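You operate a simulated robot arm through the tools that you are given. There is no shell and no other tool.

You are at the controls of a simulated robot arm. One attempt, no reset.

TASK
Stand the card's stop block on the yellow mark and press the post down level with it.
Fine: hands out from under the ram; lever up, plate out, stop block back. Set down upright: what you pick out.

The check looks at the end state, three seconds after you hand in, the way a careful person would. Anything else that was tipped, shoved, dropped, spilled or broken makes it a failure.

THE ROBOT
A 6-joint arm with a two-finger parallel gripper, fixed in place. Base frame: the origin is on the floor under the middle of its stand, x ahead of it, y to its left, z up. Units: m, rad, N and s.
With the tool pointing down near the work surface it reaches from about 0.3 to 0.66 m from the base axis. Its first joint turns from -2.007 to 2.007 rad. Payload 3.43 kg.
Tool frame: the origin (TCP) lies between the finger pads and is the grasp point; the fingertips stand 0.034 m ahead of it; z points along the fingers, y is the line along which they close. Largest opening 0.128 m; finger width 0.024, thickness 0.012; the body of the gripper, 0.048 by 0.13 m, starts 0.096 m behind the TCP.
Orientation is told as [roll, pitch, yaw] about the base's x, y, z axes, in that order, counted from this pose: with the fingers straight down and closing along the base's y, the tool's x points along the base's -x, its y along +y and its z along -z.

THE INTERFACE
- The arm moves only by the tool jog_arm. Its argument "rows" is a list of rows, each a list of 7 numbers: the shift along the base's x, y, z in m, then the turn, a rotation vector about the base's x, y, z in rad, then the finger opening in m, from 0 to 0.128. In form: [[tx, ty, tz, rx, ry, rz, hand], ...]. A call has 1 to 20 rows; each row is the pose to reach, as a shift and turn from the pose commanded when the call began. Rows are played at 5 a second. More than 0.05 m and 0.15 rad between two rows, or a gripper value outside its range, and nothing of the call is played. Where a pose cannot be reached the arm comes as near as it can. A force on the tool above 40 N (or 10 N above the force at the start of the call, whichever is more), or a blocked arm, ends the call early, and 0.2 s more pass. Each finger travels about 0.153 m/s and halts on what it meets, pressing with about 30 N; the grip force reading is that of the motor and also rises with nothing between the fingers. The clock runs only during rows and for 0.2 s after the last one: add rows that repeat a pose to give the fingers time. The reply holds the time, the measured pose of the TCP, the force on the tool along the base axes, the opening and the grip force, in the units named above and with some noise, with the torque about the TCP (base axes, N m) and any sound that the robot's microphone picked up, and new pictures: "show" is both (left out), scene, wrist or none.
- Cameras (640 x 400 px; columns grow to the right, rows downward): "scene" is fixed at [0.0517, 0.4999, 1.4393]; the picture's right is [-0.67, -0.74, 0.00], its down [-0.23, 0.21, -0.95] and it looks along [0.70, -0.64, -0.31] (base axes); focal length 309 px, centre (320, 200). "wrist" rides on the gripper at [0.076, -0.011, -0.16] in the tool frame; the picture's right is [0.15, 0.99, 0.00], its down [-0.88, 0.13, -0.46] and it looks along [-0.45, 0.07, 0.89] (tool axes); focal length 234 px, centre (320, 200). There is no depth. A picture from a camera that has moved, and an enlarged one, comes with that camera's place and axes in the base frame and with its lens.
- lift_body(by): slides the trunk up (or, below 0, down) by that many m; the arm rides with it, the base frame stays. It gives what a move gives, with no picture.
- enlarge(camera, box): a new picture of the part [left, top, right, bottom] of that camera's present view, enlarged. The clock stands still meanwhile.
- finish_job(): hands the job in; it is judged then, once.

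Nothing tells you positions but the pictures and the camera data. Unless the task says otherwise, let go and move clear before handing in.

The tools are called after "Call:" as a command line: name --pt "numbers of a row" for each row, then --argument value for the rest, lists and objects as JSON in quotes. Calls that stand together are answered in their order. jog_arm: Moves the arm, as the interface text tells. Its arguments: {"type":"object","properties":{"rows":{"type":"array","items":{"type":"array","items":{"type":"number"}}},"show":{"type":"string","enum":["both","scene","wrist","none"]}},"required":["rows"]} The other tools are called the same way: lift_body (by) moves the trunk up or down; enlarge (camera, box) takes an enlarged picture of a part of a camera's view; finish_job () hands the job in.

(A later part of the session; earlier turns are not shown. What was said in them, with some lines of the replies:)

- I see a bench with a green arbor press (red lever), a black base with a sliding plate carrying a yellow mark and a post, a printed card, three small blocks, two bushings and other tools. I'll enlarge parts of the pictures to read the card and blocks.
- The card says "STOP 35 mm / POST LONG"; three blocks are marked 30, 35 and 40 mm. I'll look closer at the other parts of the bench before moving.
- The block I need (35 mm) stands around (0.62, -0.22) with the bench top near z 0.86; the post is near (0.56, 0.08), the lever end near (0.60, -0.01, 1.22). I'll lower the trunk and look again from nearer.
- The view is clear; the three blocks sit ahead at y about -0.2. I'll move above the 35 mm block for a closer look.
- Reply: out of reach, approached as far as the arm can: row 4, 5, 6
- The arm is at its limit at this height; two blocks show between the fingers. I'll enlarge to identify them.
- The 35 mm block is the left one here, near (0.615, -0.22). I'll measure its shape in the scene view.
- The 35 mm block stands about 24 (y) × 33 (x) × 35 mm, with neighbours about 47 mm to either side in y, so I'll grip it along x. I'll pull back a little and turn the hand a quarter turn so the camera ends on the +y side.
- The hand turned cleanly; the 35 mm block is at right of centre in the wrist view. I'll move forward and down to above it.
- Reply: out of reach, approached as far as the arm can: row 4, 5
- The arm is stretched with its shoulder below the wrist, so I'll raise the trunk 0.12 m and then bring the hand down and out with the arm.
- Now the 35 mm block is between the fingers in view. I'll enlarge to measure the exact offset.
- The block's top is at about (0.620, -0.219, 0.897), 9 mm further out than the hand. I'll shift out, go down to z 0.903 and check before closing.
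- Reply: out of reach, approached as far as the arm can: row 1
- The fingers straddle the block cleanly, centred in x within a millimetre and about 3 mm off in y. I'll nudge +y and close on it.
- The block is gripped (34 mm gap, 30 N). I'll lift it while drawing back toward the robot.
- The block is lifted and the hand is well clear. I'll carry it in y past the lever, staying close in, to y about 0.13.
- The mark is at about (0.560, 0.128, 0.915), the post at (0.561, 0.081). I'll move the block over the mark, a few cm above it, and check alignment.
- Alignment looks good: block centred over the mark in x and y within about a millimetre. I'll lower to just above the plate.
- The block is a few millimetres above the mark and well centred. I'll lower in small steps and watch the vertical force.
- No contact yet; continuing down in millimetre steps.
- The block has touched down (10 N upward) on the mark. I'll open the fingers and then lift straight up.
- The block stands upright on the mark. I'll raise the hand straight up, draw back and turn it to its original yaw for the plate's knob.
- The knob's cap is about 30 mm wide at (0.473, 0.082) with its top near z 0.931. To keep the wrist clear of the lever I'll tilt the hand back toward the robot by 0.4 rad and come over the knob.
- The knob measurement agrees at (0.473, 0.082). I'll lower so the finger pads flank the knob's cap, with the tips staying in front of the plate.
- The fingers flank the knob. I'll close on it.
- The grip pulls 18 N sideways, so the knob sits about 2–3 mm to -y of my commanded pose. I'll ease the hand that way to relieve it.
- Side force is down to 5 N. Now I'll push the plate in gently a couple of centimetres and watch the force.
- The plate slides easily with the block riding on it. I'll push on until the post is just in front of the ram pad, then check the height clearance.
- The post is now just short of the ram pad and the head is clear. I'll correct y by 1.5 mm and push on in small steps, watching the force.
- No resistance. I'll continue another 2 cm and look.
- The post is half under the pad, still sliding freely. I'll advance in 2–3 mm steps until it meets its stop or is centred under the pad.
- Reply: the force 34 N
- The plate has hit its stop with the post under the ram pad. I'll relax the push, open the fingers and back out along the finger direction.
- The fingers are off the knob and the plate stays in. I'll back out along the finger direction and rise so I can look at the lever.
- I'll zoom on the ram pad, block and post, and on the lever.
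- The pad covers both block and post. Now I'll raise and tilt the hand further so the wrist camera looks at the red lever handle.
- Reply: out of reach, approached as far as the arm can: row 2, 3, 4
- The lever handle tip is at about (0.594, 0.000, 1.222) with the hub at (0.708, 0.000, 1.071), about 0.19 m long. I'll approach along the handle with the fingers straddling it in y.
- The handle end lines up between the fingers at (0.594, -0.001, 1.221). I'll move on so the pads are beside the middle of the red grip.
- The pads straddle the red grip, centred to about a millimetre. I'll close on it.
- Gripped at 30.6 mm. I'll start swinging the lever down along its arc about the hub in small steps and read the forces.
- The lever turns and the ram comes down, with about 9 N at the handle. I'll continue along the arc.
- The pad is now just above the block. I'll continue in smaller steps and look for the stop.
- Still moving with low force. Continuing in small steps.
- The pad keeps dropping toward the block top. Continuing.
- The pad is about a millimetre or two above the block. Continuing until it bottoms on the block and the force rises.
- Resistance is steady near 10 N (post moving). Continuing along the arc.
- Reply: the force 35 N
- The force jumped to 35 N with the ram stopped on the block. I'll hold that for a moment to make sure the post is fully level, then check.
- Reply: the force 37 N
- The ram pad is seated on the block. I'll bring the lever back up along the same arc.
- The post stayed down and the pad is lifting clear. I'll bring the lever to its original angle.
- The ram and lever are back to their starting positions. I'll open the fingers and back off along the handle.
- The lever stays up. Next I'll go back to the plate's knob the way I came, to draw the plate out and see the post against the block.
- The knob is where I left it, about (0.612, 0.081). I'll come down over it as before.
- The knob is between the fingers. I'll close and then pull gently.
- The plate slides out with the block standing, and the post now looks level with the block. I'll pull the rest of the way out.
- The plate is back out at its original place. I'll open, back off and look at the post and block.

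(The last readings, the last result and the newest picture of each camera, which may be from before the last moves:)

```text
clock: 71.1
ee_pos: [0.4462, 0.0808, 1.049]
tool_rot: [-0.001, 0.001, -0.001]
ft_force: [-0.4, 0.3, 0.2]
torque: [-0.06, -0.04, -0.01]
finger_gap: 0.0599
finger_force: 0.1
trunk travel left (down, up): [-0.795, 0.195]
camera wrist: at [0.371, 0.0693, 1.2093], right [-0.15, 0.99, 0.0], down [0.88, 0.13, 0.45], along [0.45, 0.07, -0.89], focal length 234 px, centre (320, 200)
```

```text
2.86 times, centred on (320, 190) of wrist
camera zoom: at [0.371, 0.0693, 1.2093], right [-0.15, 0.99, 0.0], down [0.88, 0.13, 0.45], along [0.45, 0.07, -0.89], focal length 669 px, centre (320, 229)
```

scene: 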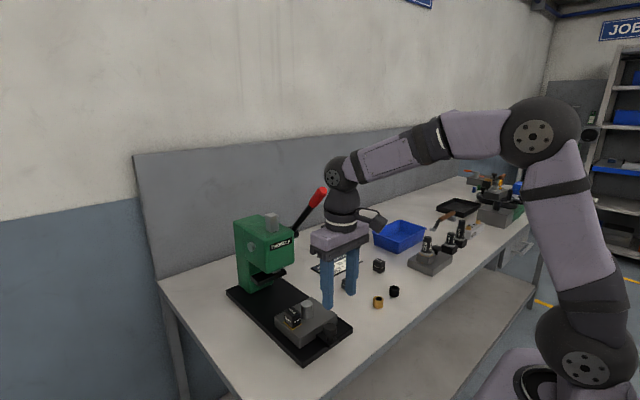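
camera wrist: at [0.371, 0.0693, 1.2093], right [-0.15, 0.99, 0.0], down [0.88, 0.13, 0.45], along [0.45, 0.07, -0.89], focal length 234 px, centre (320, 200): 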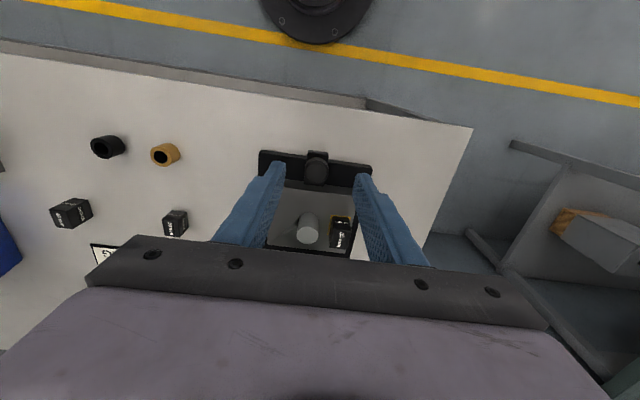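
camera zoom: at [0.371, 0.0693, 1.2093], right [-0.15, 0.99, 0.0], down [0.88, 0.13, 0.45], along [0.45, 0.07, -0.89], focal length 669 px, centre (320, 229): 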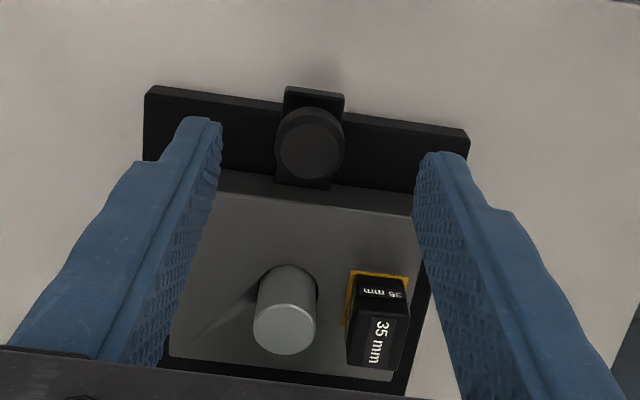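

The post top and block top both come out at z about 0.950: level. The task lists the stop block going back as fine, so I'll return it upright to its spot between the other two; first I turn the hand a quarter turn again, beside the plate.

Call:
jog_arm --pt "0.0 0.01 0.0 0 0 -0.13 0.07" --pt "0.0 0.02 0.0 0 0 -0.26 0.07" --pt "0.0 0.03 0.0 0 0 -0.39 0.07" --pt "0.0 0.04 0.0 0 0 -0.52 0.07" --pt "0.0 0.047 0 0 0 -0.65 0.07" --pt "0.005 0.047 0 0 0 -0.78 0.07" --pt "0.01 0.047 0 0 0 -0.91 0.07" --pt "0.015 0.047 0 0 0 -1.04 0.07" --pt "0.02 0.047 0 0 0 -1.17 0.07" --pt "0.024 0.047 0 0 0 -1.3 0.07" --pt "0.024 0.047 0 0 0 -1.43 0.07" --pt "0.024 0.047 0 0 0 -1.5708 0.07" --pt "0.024 0.047 0 0 0 -1.5708 0.07"

Call:
enlarge --camera "wrist" --box '[300, 80, 480, 260]'

Call:
enlarge --camera "scene" --box '[230, 180, 370, 360]'

```text
clock: 73.9
ee_pos: [0.471, 0.1262, 1.0491]
tool_rot: [0.0, 0.001, -1.573]
ft_force: [0.3, 0.9, -0.1]
torque: [0.0, 0.01, 0.03]
finger_gap: 0.0701
finger_force: 0.0
trunk travel left (down, up): [-0.795, 0.195]
camera wrist: at [0.4601, 0.2028, 1.2083], right [0.99, 0.14, 0.0], down [0.13, -0.88, 0.46], along [0.07, -0.45, -0.89], focal length 234 px, centre (320, 200)
```

scene: 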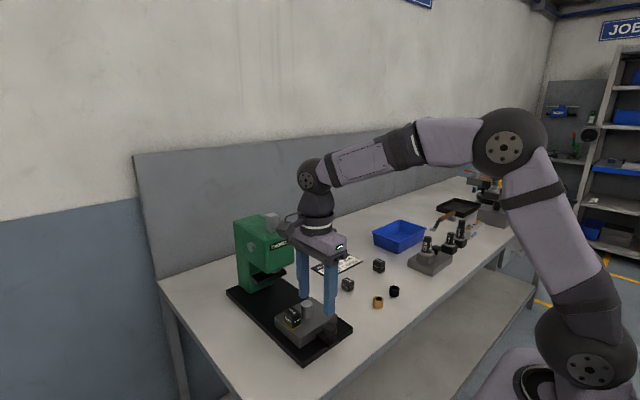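
wrist: 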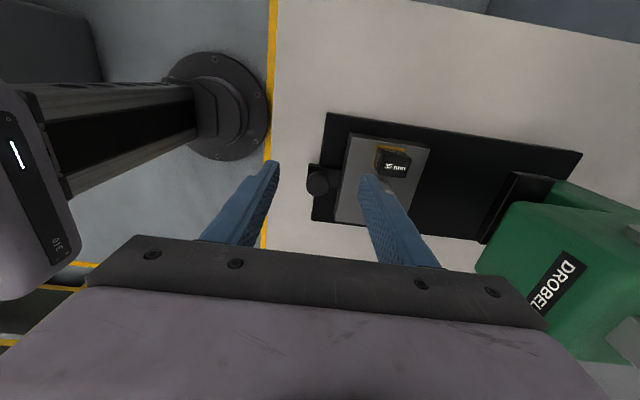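

```text
2.22 times, centred on (390, 170) of wrist
camera zoom: at [0.4601, 0.2028, 1.2083], right [0.99, 0.14, 0.0], down [0.13, -0.88, 0.46], along [0.07, -0.45, -0.89], focal length 520 px, centre (164, 267)
```

zoom: 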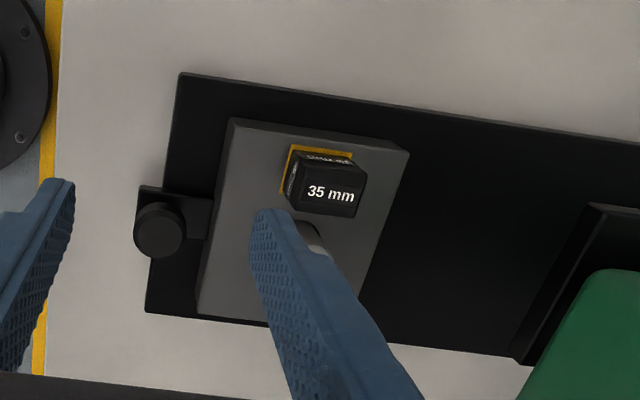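

```text
2.22 times, centred on (300, 270) of scene
camera zoom: at [0.0517, 0.4999, 1.4393], right [-0.67, -0.74, 0.0], down [-0.23, 0.21, -0.95], along [0.7, -0.64, -0.31], focal length 687 px, centre (364, 44)
```

zoom: 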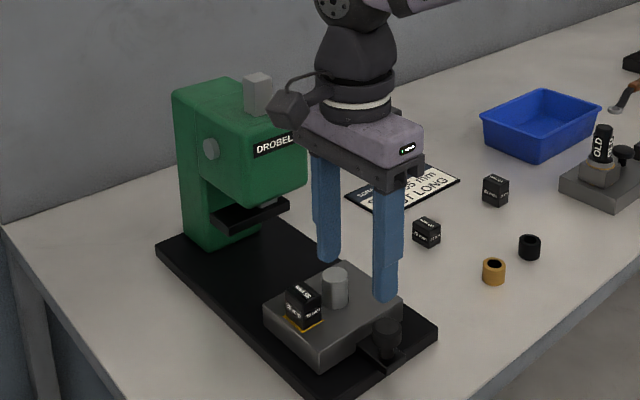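

The block is at about (0.558, 0.128). I'll move over it at a safe height and check.

Call:
jog_arm --pt "0.04 0.001 0 0 0 0 0.07" --pt "0.08 0.001 0 0 0 0 0.07" --pt "0.087 0.001 -0.02 0 0 0 0.07" --pt "0.087 0.001 -0.045 0 0 0 0.07" --pt "0.087 0.001 -0.045 0 0 0 0.07" --show "wrist"

Call:
enlarge --camera "wrist" --box '[240, 100, 400, 260]'

Call:
enlarge --camera "scene" --box '[250, 250, 350, 350]'

```text
clock: 75.1
ee_pos: [0.5569, 0.1277, 1.0041]
tool_rot: [0.001, 0.0, -1.571]
ft_force: [0.3, 0.6, 0.5]
torque: [-0.01, 0.0, -0.01]
finger_gap: 0.07
finger_force: 0.1
trunk travel left (down, up): [-0.795, 0.195]
camera wrist: at [0.546, 0.2033, 1.1631], right [0.99, 0.15, 0.0], down [0.13, -0.88, 0.46], along [0.07, -0.45, -0.89], focal length 234 px, centre (320, 200)
```

wrist: 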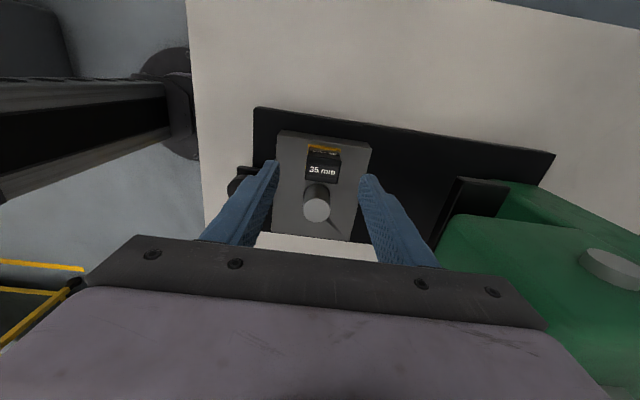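

```text
2.50 times, centred on (320, 180) of wrist
camera zoom: at [0.546, 0.2033, 1.1631], right [0.99, 0.15, 0.0], down [0.13, -0.88, 0.46], along [0.07, -0.45, -0.89], focal length 585 px, centre (320, 250)
```

zoom: 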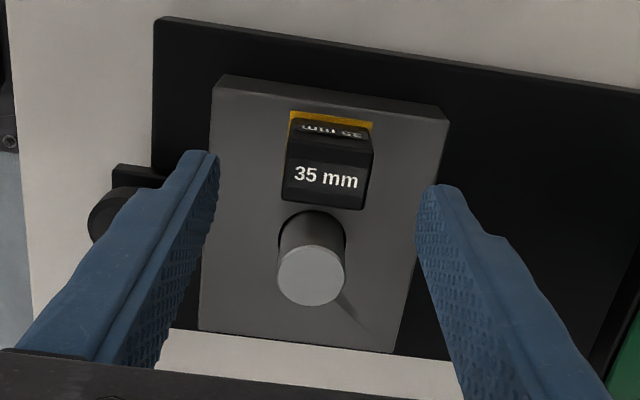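

```text
4.00 times, centred on (300, 300) of scene
camera zoom: at [0.0517, 0.4999, 1.4393], right [-0.67, -0.74, 0.0], down [-0.23, 0.21, -0.95], along [0.7, -0.64, -0.31], focal length 1236 px, centre (400, -200)
```

zoom: 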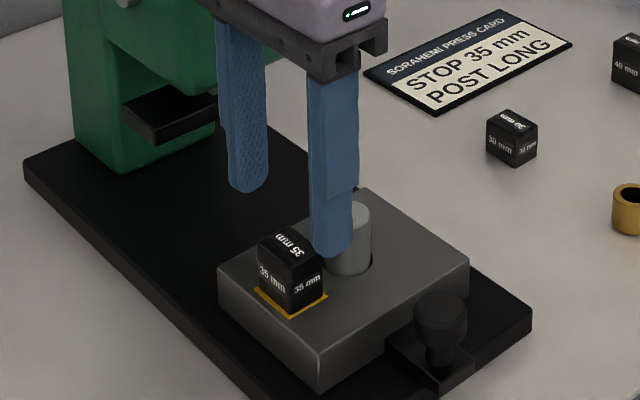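

The block is about 3 mm further in x than the hand centre. I'll shift, lower around it and close.

Call:
jog_arm --pt "0.003 -0.0005 -0.015 0 0 0 0.07" --pt "0.003 -0.0005 -0.035 0 0 0 0.07" --pt "0.003 -0.0005 -0.047 0 0 0 0.07" --pt "0.003 -0.0005 -0.047 0 0 0 0.07" --show "wrist"

Call:
enlarge --camera "wrist" --box '[240, 100, 400, 260]'

Call:
enlarge --camera "scene" --box '[270, 280, 340, 350]'

```text
clock: 76.1
ee_pos: [0.561, 0.1282, 0.9555]
tool_rot: [0.0, 0.0, -1.571]
ft_force: [1.0, 0.7, -0.2]
torque: [-0.02, 0.0, 0.0]
finger_gap: 0.0702
finger_force: 0.0
trunk travel left (down, up): [-0.795, 0.195]
camera wrist: at [0.5494, 0.2032, 1.1158], right [0.99, 0.15, 0.0], down [0.13, -0.88, 0.46], along [0.07, -0.45, -0.89], focal length 234 px, centre (320, 200)
```

wrist: 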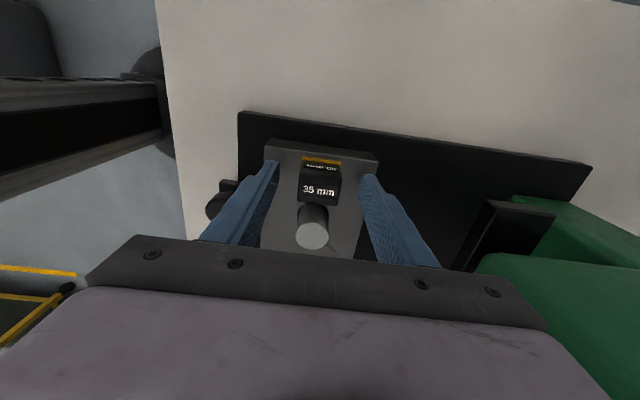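

```text
2.50 times, centred on (320, 180) of wrist
camera zoom: at [0.5494, 0.2032, 1.1158], right [0.99, 0.15, 0.0], down [0.13, -0.88, 0.46], along [0.07, -0.45, -0.89], focal length 585 px, centre (320, 250)
```

zoom: 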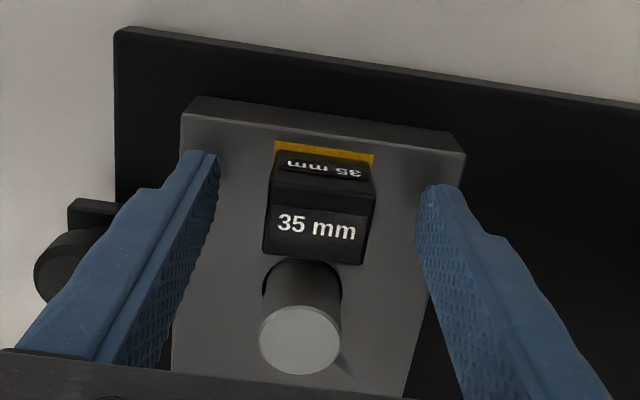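

```text
5.71 times, centred on (305, 315) of scene
camera zoom: at [0.0517, 0.4999, 1.4393], right [-0.67, -0.74, 0.0], down [-0.23, 0.21, -0.95], along [0.7, -0.64, -0.31], focal length 1766 px, centre (406, -457)
```

zoom: 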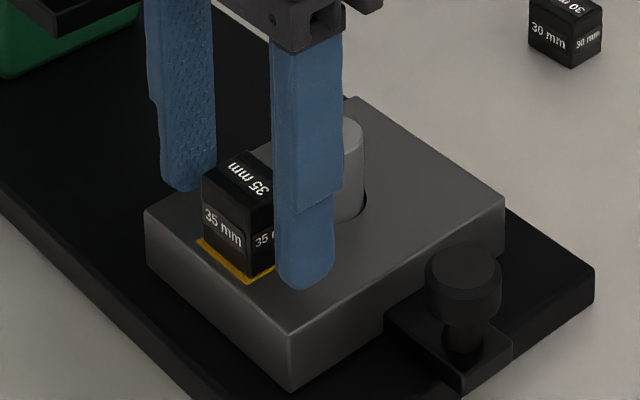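

The fingers straddle the block evenly. I'll close and lift.

Call:
jog_arm --pt "0 0 0 0 0 0 0.05" --pt "0 0 0 0 0 0 0.035" --pt "0 0 0 0 0 0 0.02" --pt "0 0 0 0 0 0 0.02" --pt "0 0 0.015 0 0 0 0.02" --pt "0 0 0.045 0 0 0 0.02" --pt "0 0 0.075 0 0 0 0.02" --pt "0 0 0.075 0 0 0 0.02"

Call:
enlarge --camera "wrist" --box '[240, 100, 400, 260]'

Call:
enlarge --camera "scene" --box '[250, 250, 350, 350]'

```text
clock: 77.9
ee_pos: [0.5615, 0.1283, 1.0315]
tool_rot: [0.0, 0.0, -1.571]
ft_force: [0.2, -0.8, -1.6]
torque: [0.04, -0.02, -0.02]
finger_gap: 0.0338
finger_force: 29.4
trunk travel left (down, up): [-0.795, 0.195]
camera wrist: at [0.5501, 0.2038, 1.1911], right [0.99, 0.15, 0.0], down [0.13, -0.88, 0.46], along [0.07, -0.45, -0.89], focal length 234 px, centre (320, 200)
```

scene: 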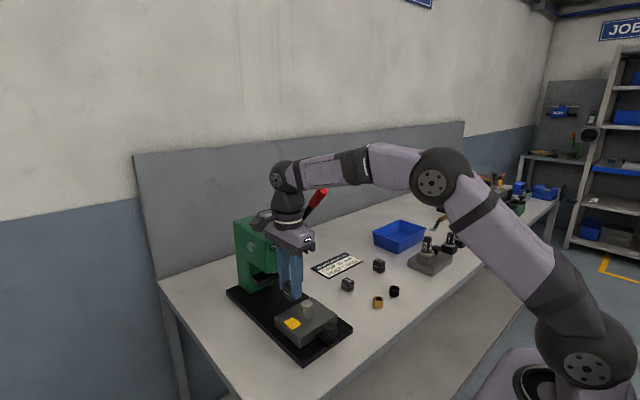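
wrist: 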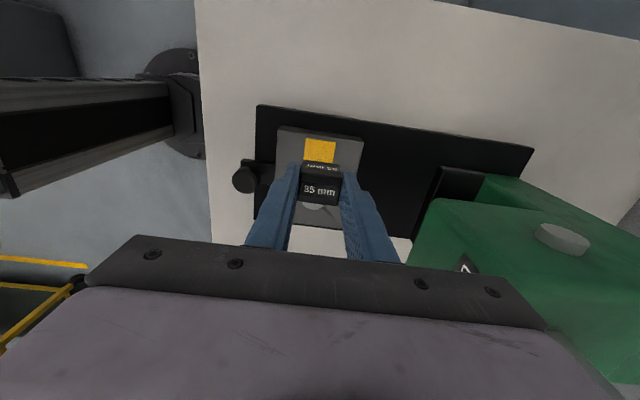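

```text
2.50 times, centred on (320, 180) of wrist
camera zoom: at [0.5501, 0.2038, 1.1911], right [0.99, 0.15, 0.0], down [0.13, -0.88, 0.46], along [0.07, -0.45, -0.89], focal length 585 px, centre (320, 250)
```

zoom: 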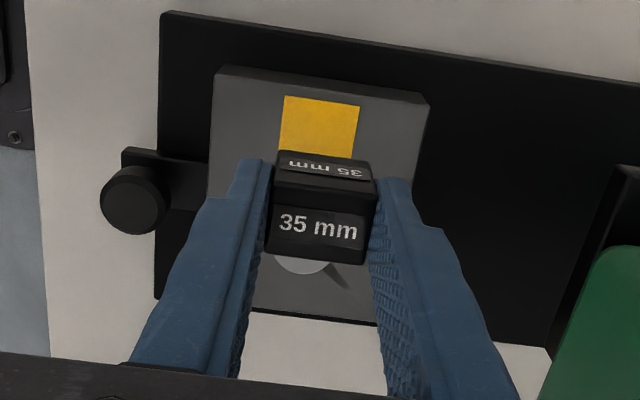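

```text
4.00 times, centred on (300, 300) of scene
camera zoom: at [0.0517, 0.4999, 1.4393], right [-0.67, -0.74, 0.0], down [-0.23, 0.21, -0.95], along [0.7, -0.64, -0.31], focal length 1236 px, centre (400, -200)
```

zoom: 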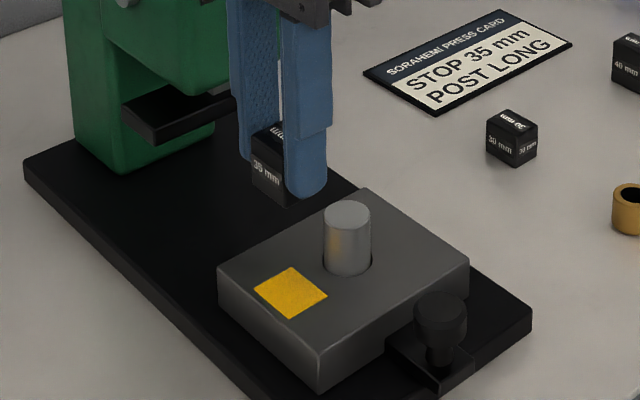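

The block is held and the post and mark are clear to see. I'll carry it back, staying close in past the lever.

Call:
jog_arm --pt "-0.04 0 0 0 0 0 0.02" --pt "-0.08 0 0 0 0 0 0.02" --pt "-0.091 -0.03 0 0 0 0 0.02" --pt "-0.091 -0.07 0 0 0 0 0.02" --pt "-0.091 -0.11 0 0 0 0 0.02" --pt "-0.091 -0.15 0 0 0 0 0.02" --pt "-0.091 -0.19 0 0 0 0 0.02" --pt "-0.091 -0.23 0 0 0 0 0.02" --pt "-0.09 -0.27 0 0 0 0 0.02" --pt "-0.08 -0.31 0 0 0 0 0.02" --pt "-0.05 -0.335 0 0 0 0 0.02" --pt "-0.01 -0.346 -0.01 0 0 0 0.02" --pt "-0.01 -0.346 -0.01 0 0 0 0.02"

Call:
enlarge --camera "wrist" --box '[240, 60, 440, 260]'

Call:
enlarge --camera "scene" --box '[320, 220, 420, 310]'

```text
clock: 80.7
ee_pos: [0.5491, -0.2179, 1.0218]
tool_rot: [0.0, 0.001, -1.57]
ft_force: [-0.8, 0.1, -2.0]
torque: [0.03, 0.02, 0.02]
finger_gap: 0.0333
finger_force: 29.7
trunk travel left (down, up): [-0.795, 0.195]
camera wrist: at [0.5396, -0.1426, 1.1817], right [0.99, 0.15, 0.0], down [0.13, -0.88, 0.46], along [0.07, -0.45, -0.89], focal length 234 px, centre (320, 200)
```

scene: 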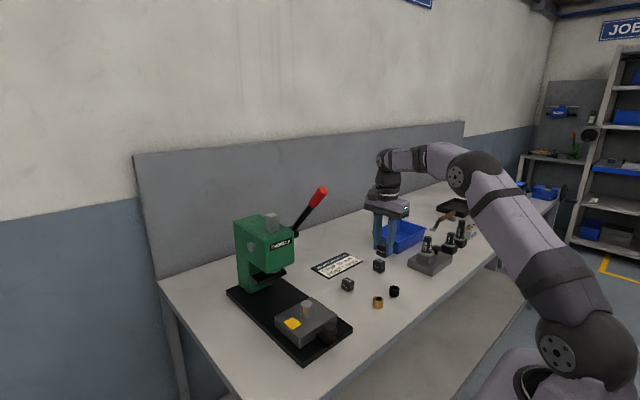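
wrist: 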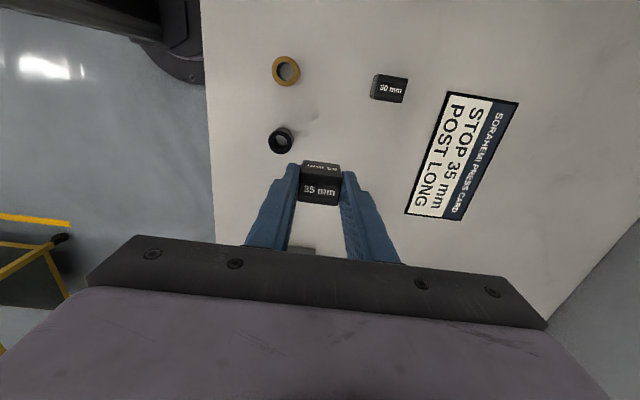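

```text
2.00 times, centred on (340, 160) of wrist
camera zoom: at [0.5396, -0.1426, 1.1817], right [0.99, 0.15, 0.0], down [0.13, -0.88, 0.46], along [0.07, -0.45, -0.89], focal length 468 px, centre (280, 280)
```

zoom: 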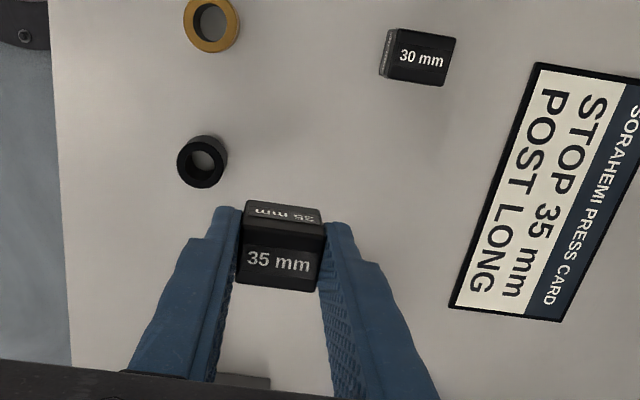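

```text
4.44 times, centred on (370, 265) of scene
camera zoom: at [0.0517, 0.4999, 1.4393], right [-0.67, -0.74, 0.0], down [-0.23, 0.21, -0.95], along [0.7, -0.64, -0.31], focal length 1374 px, centre (98, -89)
```

zoom: 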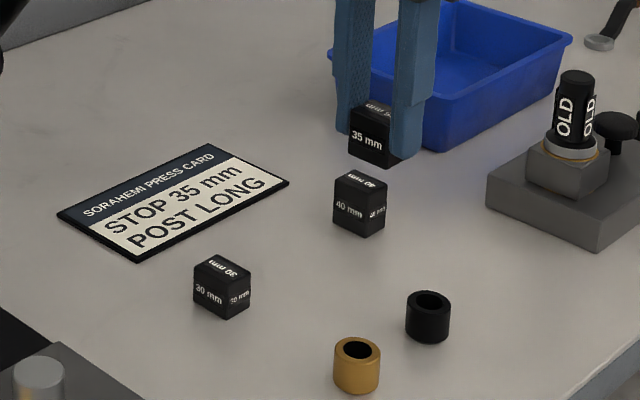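

The gap between the 30 and 40 mm blocks is free. I'll move out over the original spot while coming down.

Call:
jog_arm --pt "0.03 0 -0.02 0 0 0 0.02" --pt "0.05 0 -0.045 0 0 0 0.02" --pt "0.062 0 -0.07 0 0 0 0.02" --pt "0.071 -0.0005 -0.09 0 0 0 0.02" --pt "0.071 -0.0005 -0.09 0 0 0 0.02"

Call:
enlarge --camera "wrist" --box '[240, 60, 440, 260]'

Call:
enlarge --camera "scene" --box '[320, 220, 420, 310]'

```text
clock: 81.9
ee_pos: [0.6196, -0.2184, 0.931]
tool_rot: [0.0, -0.001, -1.572]
ft_force: [-0.1, -0.4, -2.6]
torque: [0.0, -0.01, 0.0]
finger_gap: 0.0335
finger_force: 30.2
out of reach, approached as far as the arm can: row 4, 5
trunk travel left (down, up): [-0.795, 0.195]
camera wrist: at [0.608, -0.1424, 1.0908], right [0.99, 0.15, 0.0], down [0.13, -0.88, 0.46], along [0.07, -0.45, -0.89], focal length 234 px, centre (320, 200)
```

scene: 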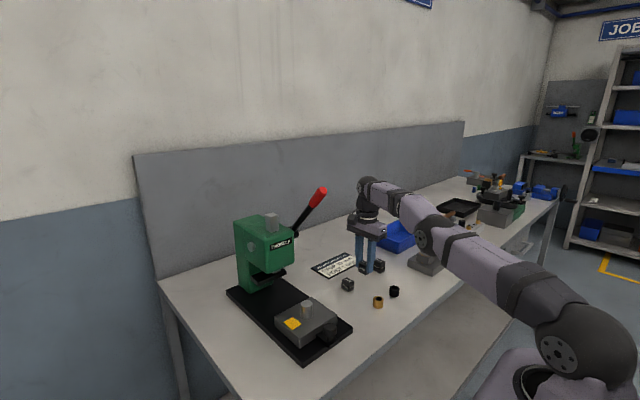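
wrist: 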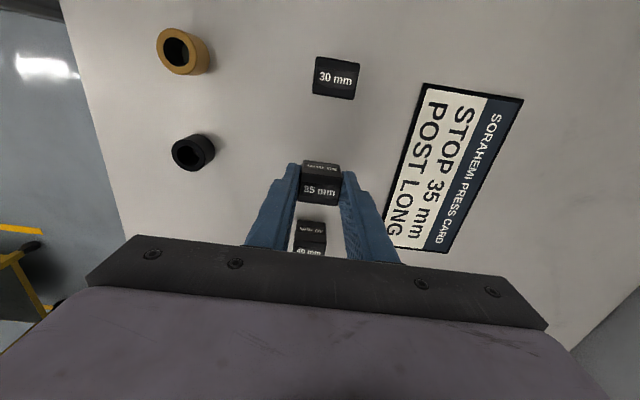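

```text
2.00 times, centred on (340, 160) of wrist
camera zoom: at [0.608, -0.1424, 1.0908], right [0.99, 0.15, 0.0], down [0.13, -0.88, 0.46], along [0.07, -0.45, -0.89], focal length 468 px, centre (280, 280)
```

zoom: 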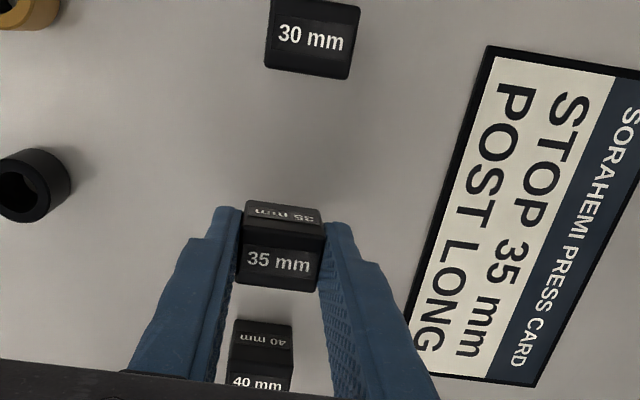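

```text
4.44 times, centred on (370, 265) of scene
camera zoom: at [0.0517, 0.4999, 1.4393], right [-0.67, -0.74, 0.0], down [-0.23, 0.21, -0.95], along [0.7, -0.64, -0.31], focal length 1374 px, centre (98, -89)
```

zoom: 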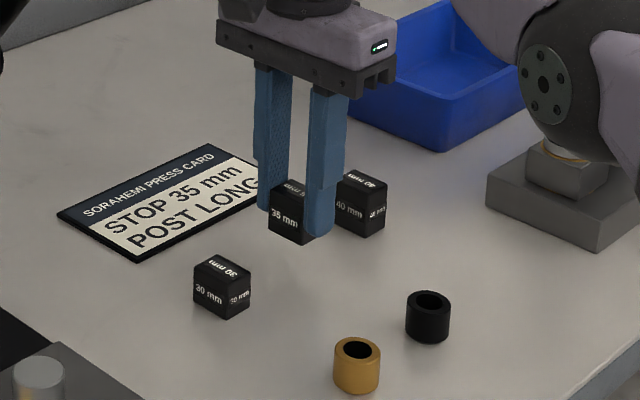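

The hand is right over the original spot. I'll lower to just above the table, then step to contact.

Call:
jog_arm --pt "0.0005 0 -0.01 0 0 0 0.02" --pt "0.0005 0 -0.019 0 0 0 0.02" --pt "0.0005 0 -0.023 0 0 0 0.02" --pt "0.0005 0 -0.023 0 0 0 0.02" --show "none"

```text
clock: 82.9
ee_pos: [0.6198, -0.2183, 0.909]
tool_rot: [-0.003, -0.001, -1.571]
ft_force: [0.7, 0.1, -2.5]
torque: [0.01, 0.01, -0.02]
finger_gap: 0.0337
finger_force: 30.0
trunk travel left (down, up): [-0.795, 0.195]
```

Call:
jog_arm --pt "0 0 -0.0015 0 0 0 0.02" --pt "0 0 -0.003 0 0 0 0.02" --pt "0 0 -0.003 0 0 0 0.02" --show "none"

```text
clock: 83.7
ee_pos: [0.6199, -0.218, 0.9052]
tool_rot: [0.001, 0.0, -1.57]
ft_force: [-0.6, 0.6, -1.9]
torque: [-0.01, -0.02, 0.0]
finger_gap: 0.0337
finger_force: 29.4
trunk travel left (down, up): [-0.795, 0.195]
```

No contact yet; another millimetre at a time.

Call:
jog_arm --pt "0 0 -0.0007 0 0 0 0.02" --pt "0 0 -0.0015 0 0 0 0.02" --pt "0 0 -0.0015 0 0 0 0.02" --show "none"

Call:
enlarge --camera "scene" --box '[345, 250, 395, 300]'

```text
clock: 84.5
ee_pos: [0.6187, -0.2185, 0.9035]
tool_rot: [0.0, -0.001, -1.571]
ft_force: [0.7, 0.6, -0.8]
torque: [0.03, 0.02, 0.02]
finger_gap: 0.0337
finger_force: 30.3
trunk travel left (down, up): [-0.795, 0.195]
```

```text
8.00 times, centred on (370, 275) of scene
camera zoom: at [0.0517, 0.4999, 1.4393], right [-0.67, -0.74, 0.0], down [-0.23, 0.21, -0.95], along [0.7, -0.64, -0.31], focal length 2473 px, centre (-80, -400)
```

zoom: 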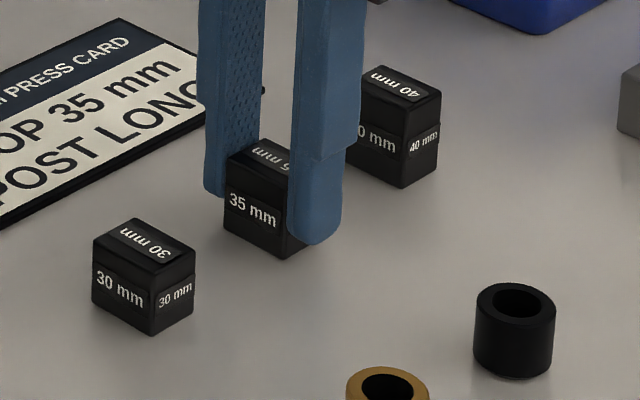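

Nearly touching; one more small step.

Call:
jog_arm --pt "0 0 -0.0005 0 0 0 0.02" --pt "0 0 -0.001 0 0 0 0.02" --pt "0 0 -0.001 0 0 0 0.02" --show "none"

```text
clock: 85.3
ee_pos: [0.6198, -0.2185, 0.9044]
tool_rot: [0.003, -0.002, -1.572]
ft_force: [0.5, 0.3, 7.5]
torque: [0.04, 0.14, -0.02]
finger_gap: 0.0334
finger_force: 29.7
trunk travel left (down, up): [-0.795, 0.195]
```

The block is on the table (about 8 N upward). I'll open, then lift straight up and draw back.

Call:
jog_arm --pt "0 0 0.0005 0 0 0 0.045" --pt "0 0 0.0005 0 0 0 0.07" --pt "0 0 0.0005 0 0 0 0.07"

Call:
enlarge --camera "wrist" --box '[240, 100, 400, 260]'

Call:
enlarge --camera "scene" --box '[345, 250, 395, 300]'

```text
clock: 86.1
ee_pos: [0.6189, -0.2195, 0.9032]
tool_rot: [0.0, 0.001, -1.57]
ft_force: [-0.5, -0.1, -0.2]
torque: [0.01, 0.0, -0.01]
finger_gap: 0.0703
finger_force: 0.0
trunk travel left (down, up): [-0.795, 0.195]
camera wrist: at [0.608, -0.1423, 1.0627], right [0.99, 0.15, 0.0], down [0.13, -0.88, 0.46], along [0.07, -0.45, -0.89], focal length 234 px, centre (320, 200)
```

scene: 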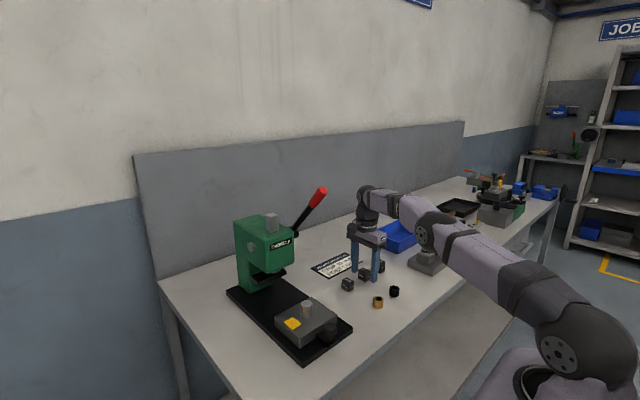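
wrist: 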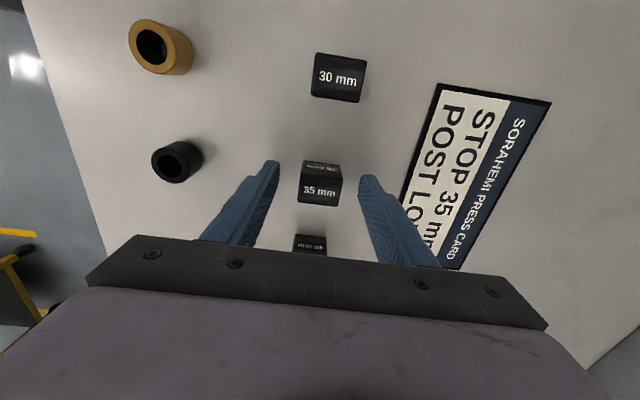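

```text
2.50 times, centred on (320, 180) of wrist
camera zoom: at [0.608, -0.1423, 1.0627], right [0.99, 0.15, 0.0], down [0.13, -0.88, 0.46], along [0.07, -0.45, -0.89], focal length 585 px, centre (320, 250)
```

zoom: 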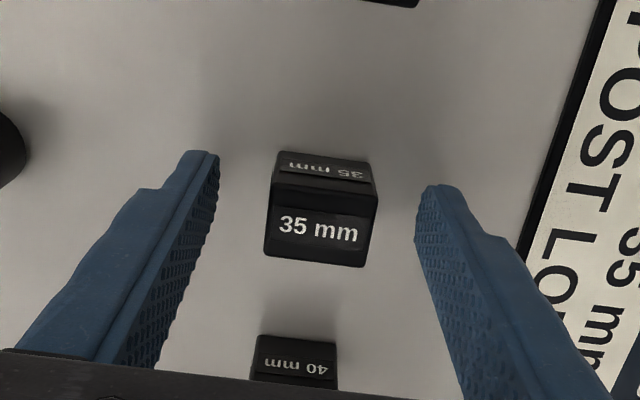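

```text
8.00 times, centred on (370, 275) of scene
camera zoom: at [0.0517, 0.4999, 1.4393], right [-0.67, -0.74, 0.0], down [-0.23, 0.21, -0.95], along [0.7, -0.64, -0.31], focal length 2473 px, centre (-80, -400)
```

zoom: 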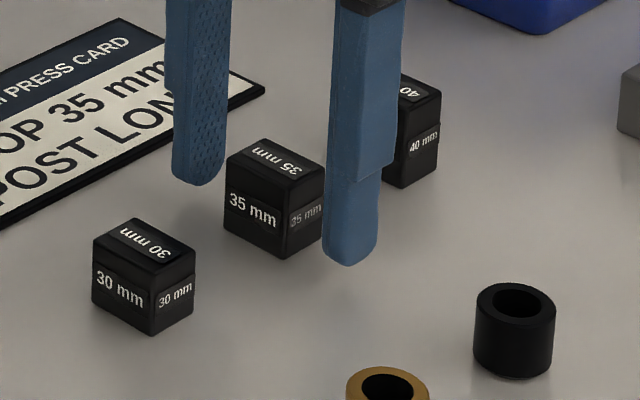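

The block stands upright between its neighbours as it began. I'll rise straight up past it, then pull back clear.

Call:
jog_arm --pt "0 0 0.02 0 0 0 0.07" --pt "-0.004 0 0.04 0 0 0 0.07" --pt "-0.012 0 0.065 0 0 0 0.07" --pt "-0.04 0 0.1 0 0 0 0.07" --pt "-0.08 0 0.13 0 0 0 0.07" --pt "-0.12 0 0.15 0 0 0 0.07" --pt "-0.16 0 0.17 0 0 0 0.07" --pt "-0.2 0 0.19 0 0 0 0.07" --pt "-0.2 0 0.19 0 0 0 0.07"

Call:
enlarge --camera "scene" --box '[220, 170, 420, 370]'

Call:
enlarge --camera "scene" --box '[270, 285, 350, 350]'

Call:
enlarge --camera "scene" --box '[330, 240, 420, 315]'

```text
clock: 88.1
ee_pos: [0.4193, -0.2196, 1.0924]
tool_rot: [0.0, 0.001, -1.572]
ft_force: [0.4, -0.1, -0.7]
torque: [0.01, 0.02, 0.01]
finger_gap: 0.0701
finger_force: 0.1
trunk travel left (down, up): [-0.795, 0.195]
camera wrist: at [0.4076, -0.1433, 1.2525], right [0.99, 0.15, 0.0], down [0.13, -0.88, 0.46], along [0.07, -0.45, -0.89], focal length 234 px, centre (320, 200)
```

scene: 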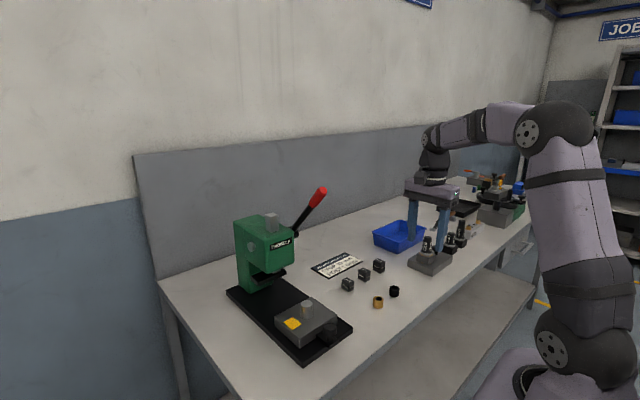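
wrist: 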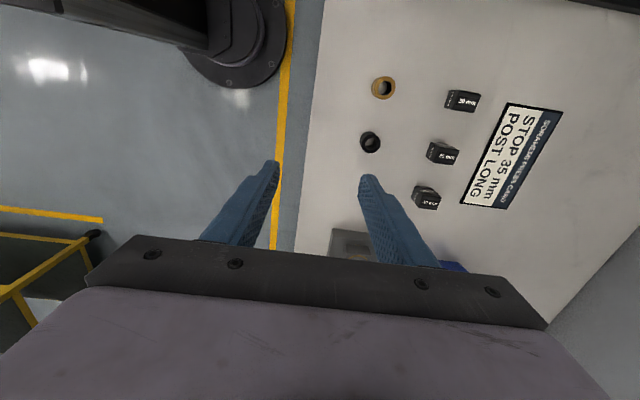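

```text
2.00 times, centred on (320, 270) of scene
camera zoom: at [0.0517, 0.4999, 1.4393], right [-0.67, -0.74, 0.0], down [-0.23, 0.21, -0.95], along [0.7, -0.64, -0.31], focal length 618 px, centre (320, 60)
```

zoom: 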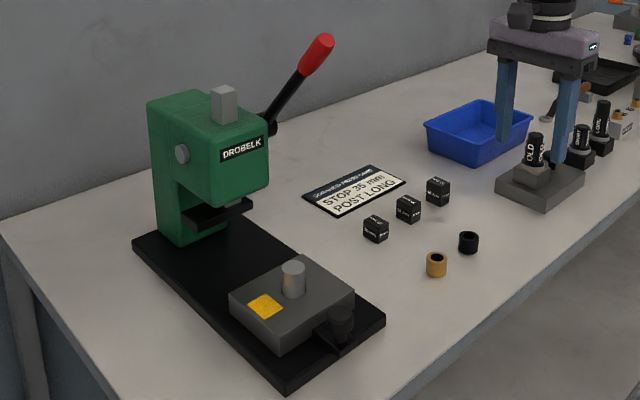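

```text
6.15 times, centred on (310, 318) of scene
camera zoom: at [0.0517, 0.4999, 1.4393], right [-0.67, -0.74, 0.0], down [-0.23, 0.21, -0.95], along [0.7, -0.64, -0.31], focal length 1902 px, centre (382, -523)
```

zoom: 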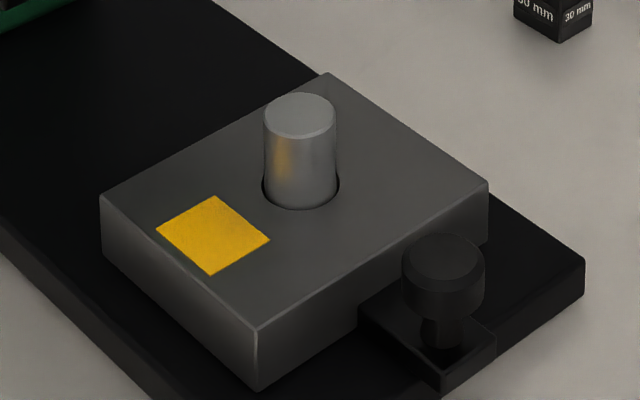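

```text
5.33 times, centred on (375, 278) of scene
camera zoom: at [0.0517, 0.4999, 1.4393], right [-0.67, -0.74, 0.0], down [-0.23, 0.21, -0.95], along [0.7, -0.64, -0.31], focal length 1648 px, centre (27, -213)
```

zoom: 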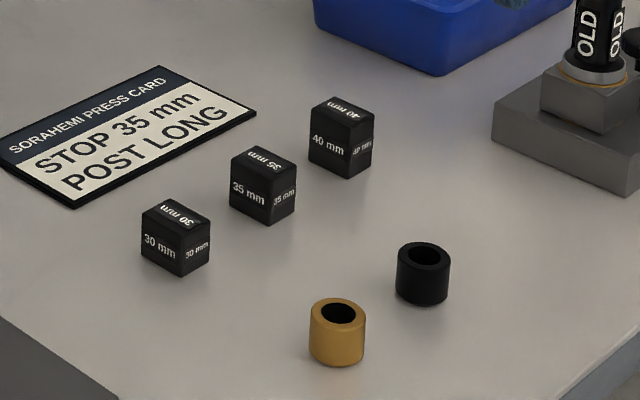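

The post is pressed down level with where the 35 mm block stood (both tops measured at z of about 0.950). The lever is up, the plate is out, the block is upright in its original spot, nothing else has moved, and the hand is clear. I'm handing the job in.

Call:
finish_job

```text
The job is handed in.
```

The post is pressed down to the height of the 35 mm stop block. With the block on the yellow mark, I measured both tops at about z 0.950. I have handed the job in; no result came back.

- **Pressing:** I stood the 35 mm block from the card on the mark and slid the plate in to its stop. I then pulled the lever until the ram stopped firmly on the block, at about 35 N on the handle.
- **End state:** The lever is up, the plate is back out, and the gripper is open and clear of the press.
- **Stop block:** It is no longer on the mark. I read "stop block back" as wanting it returned, so I set it upright in its original spot between the 30 mm and 40 mm blocks.
- **Everything else:** In the last pictures nothing else looked moved or tipped.
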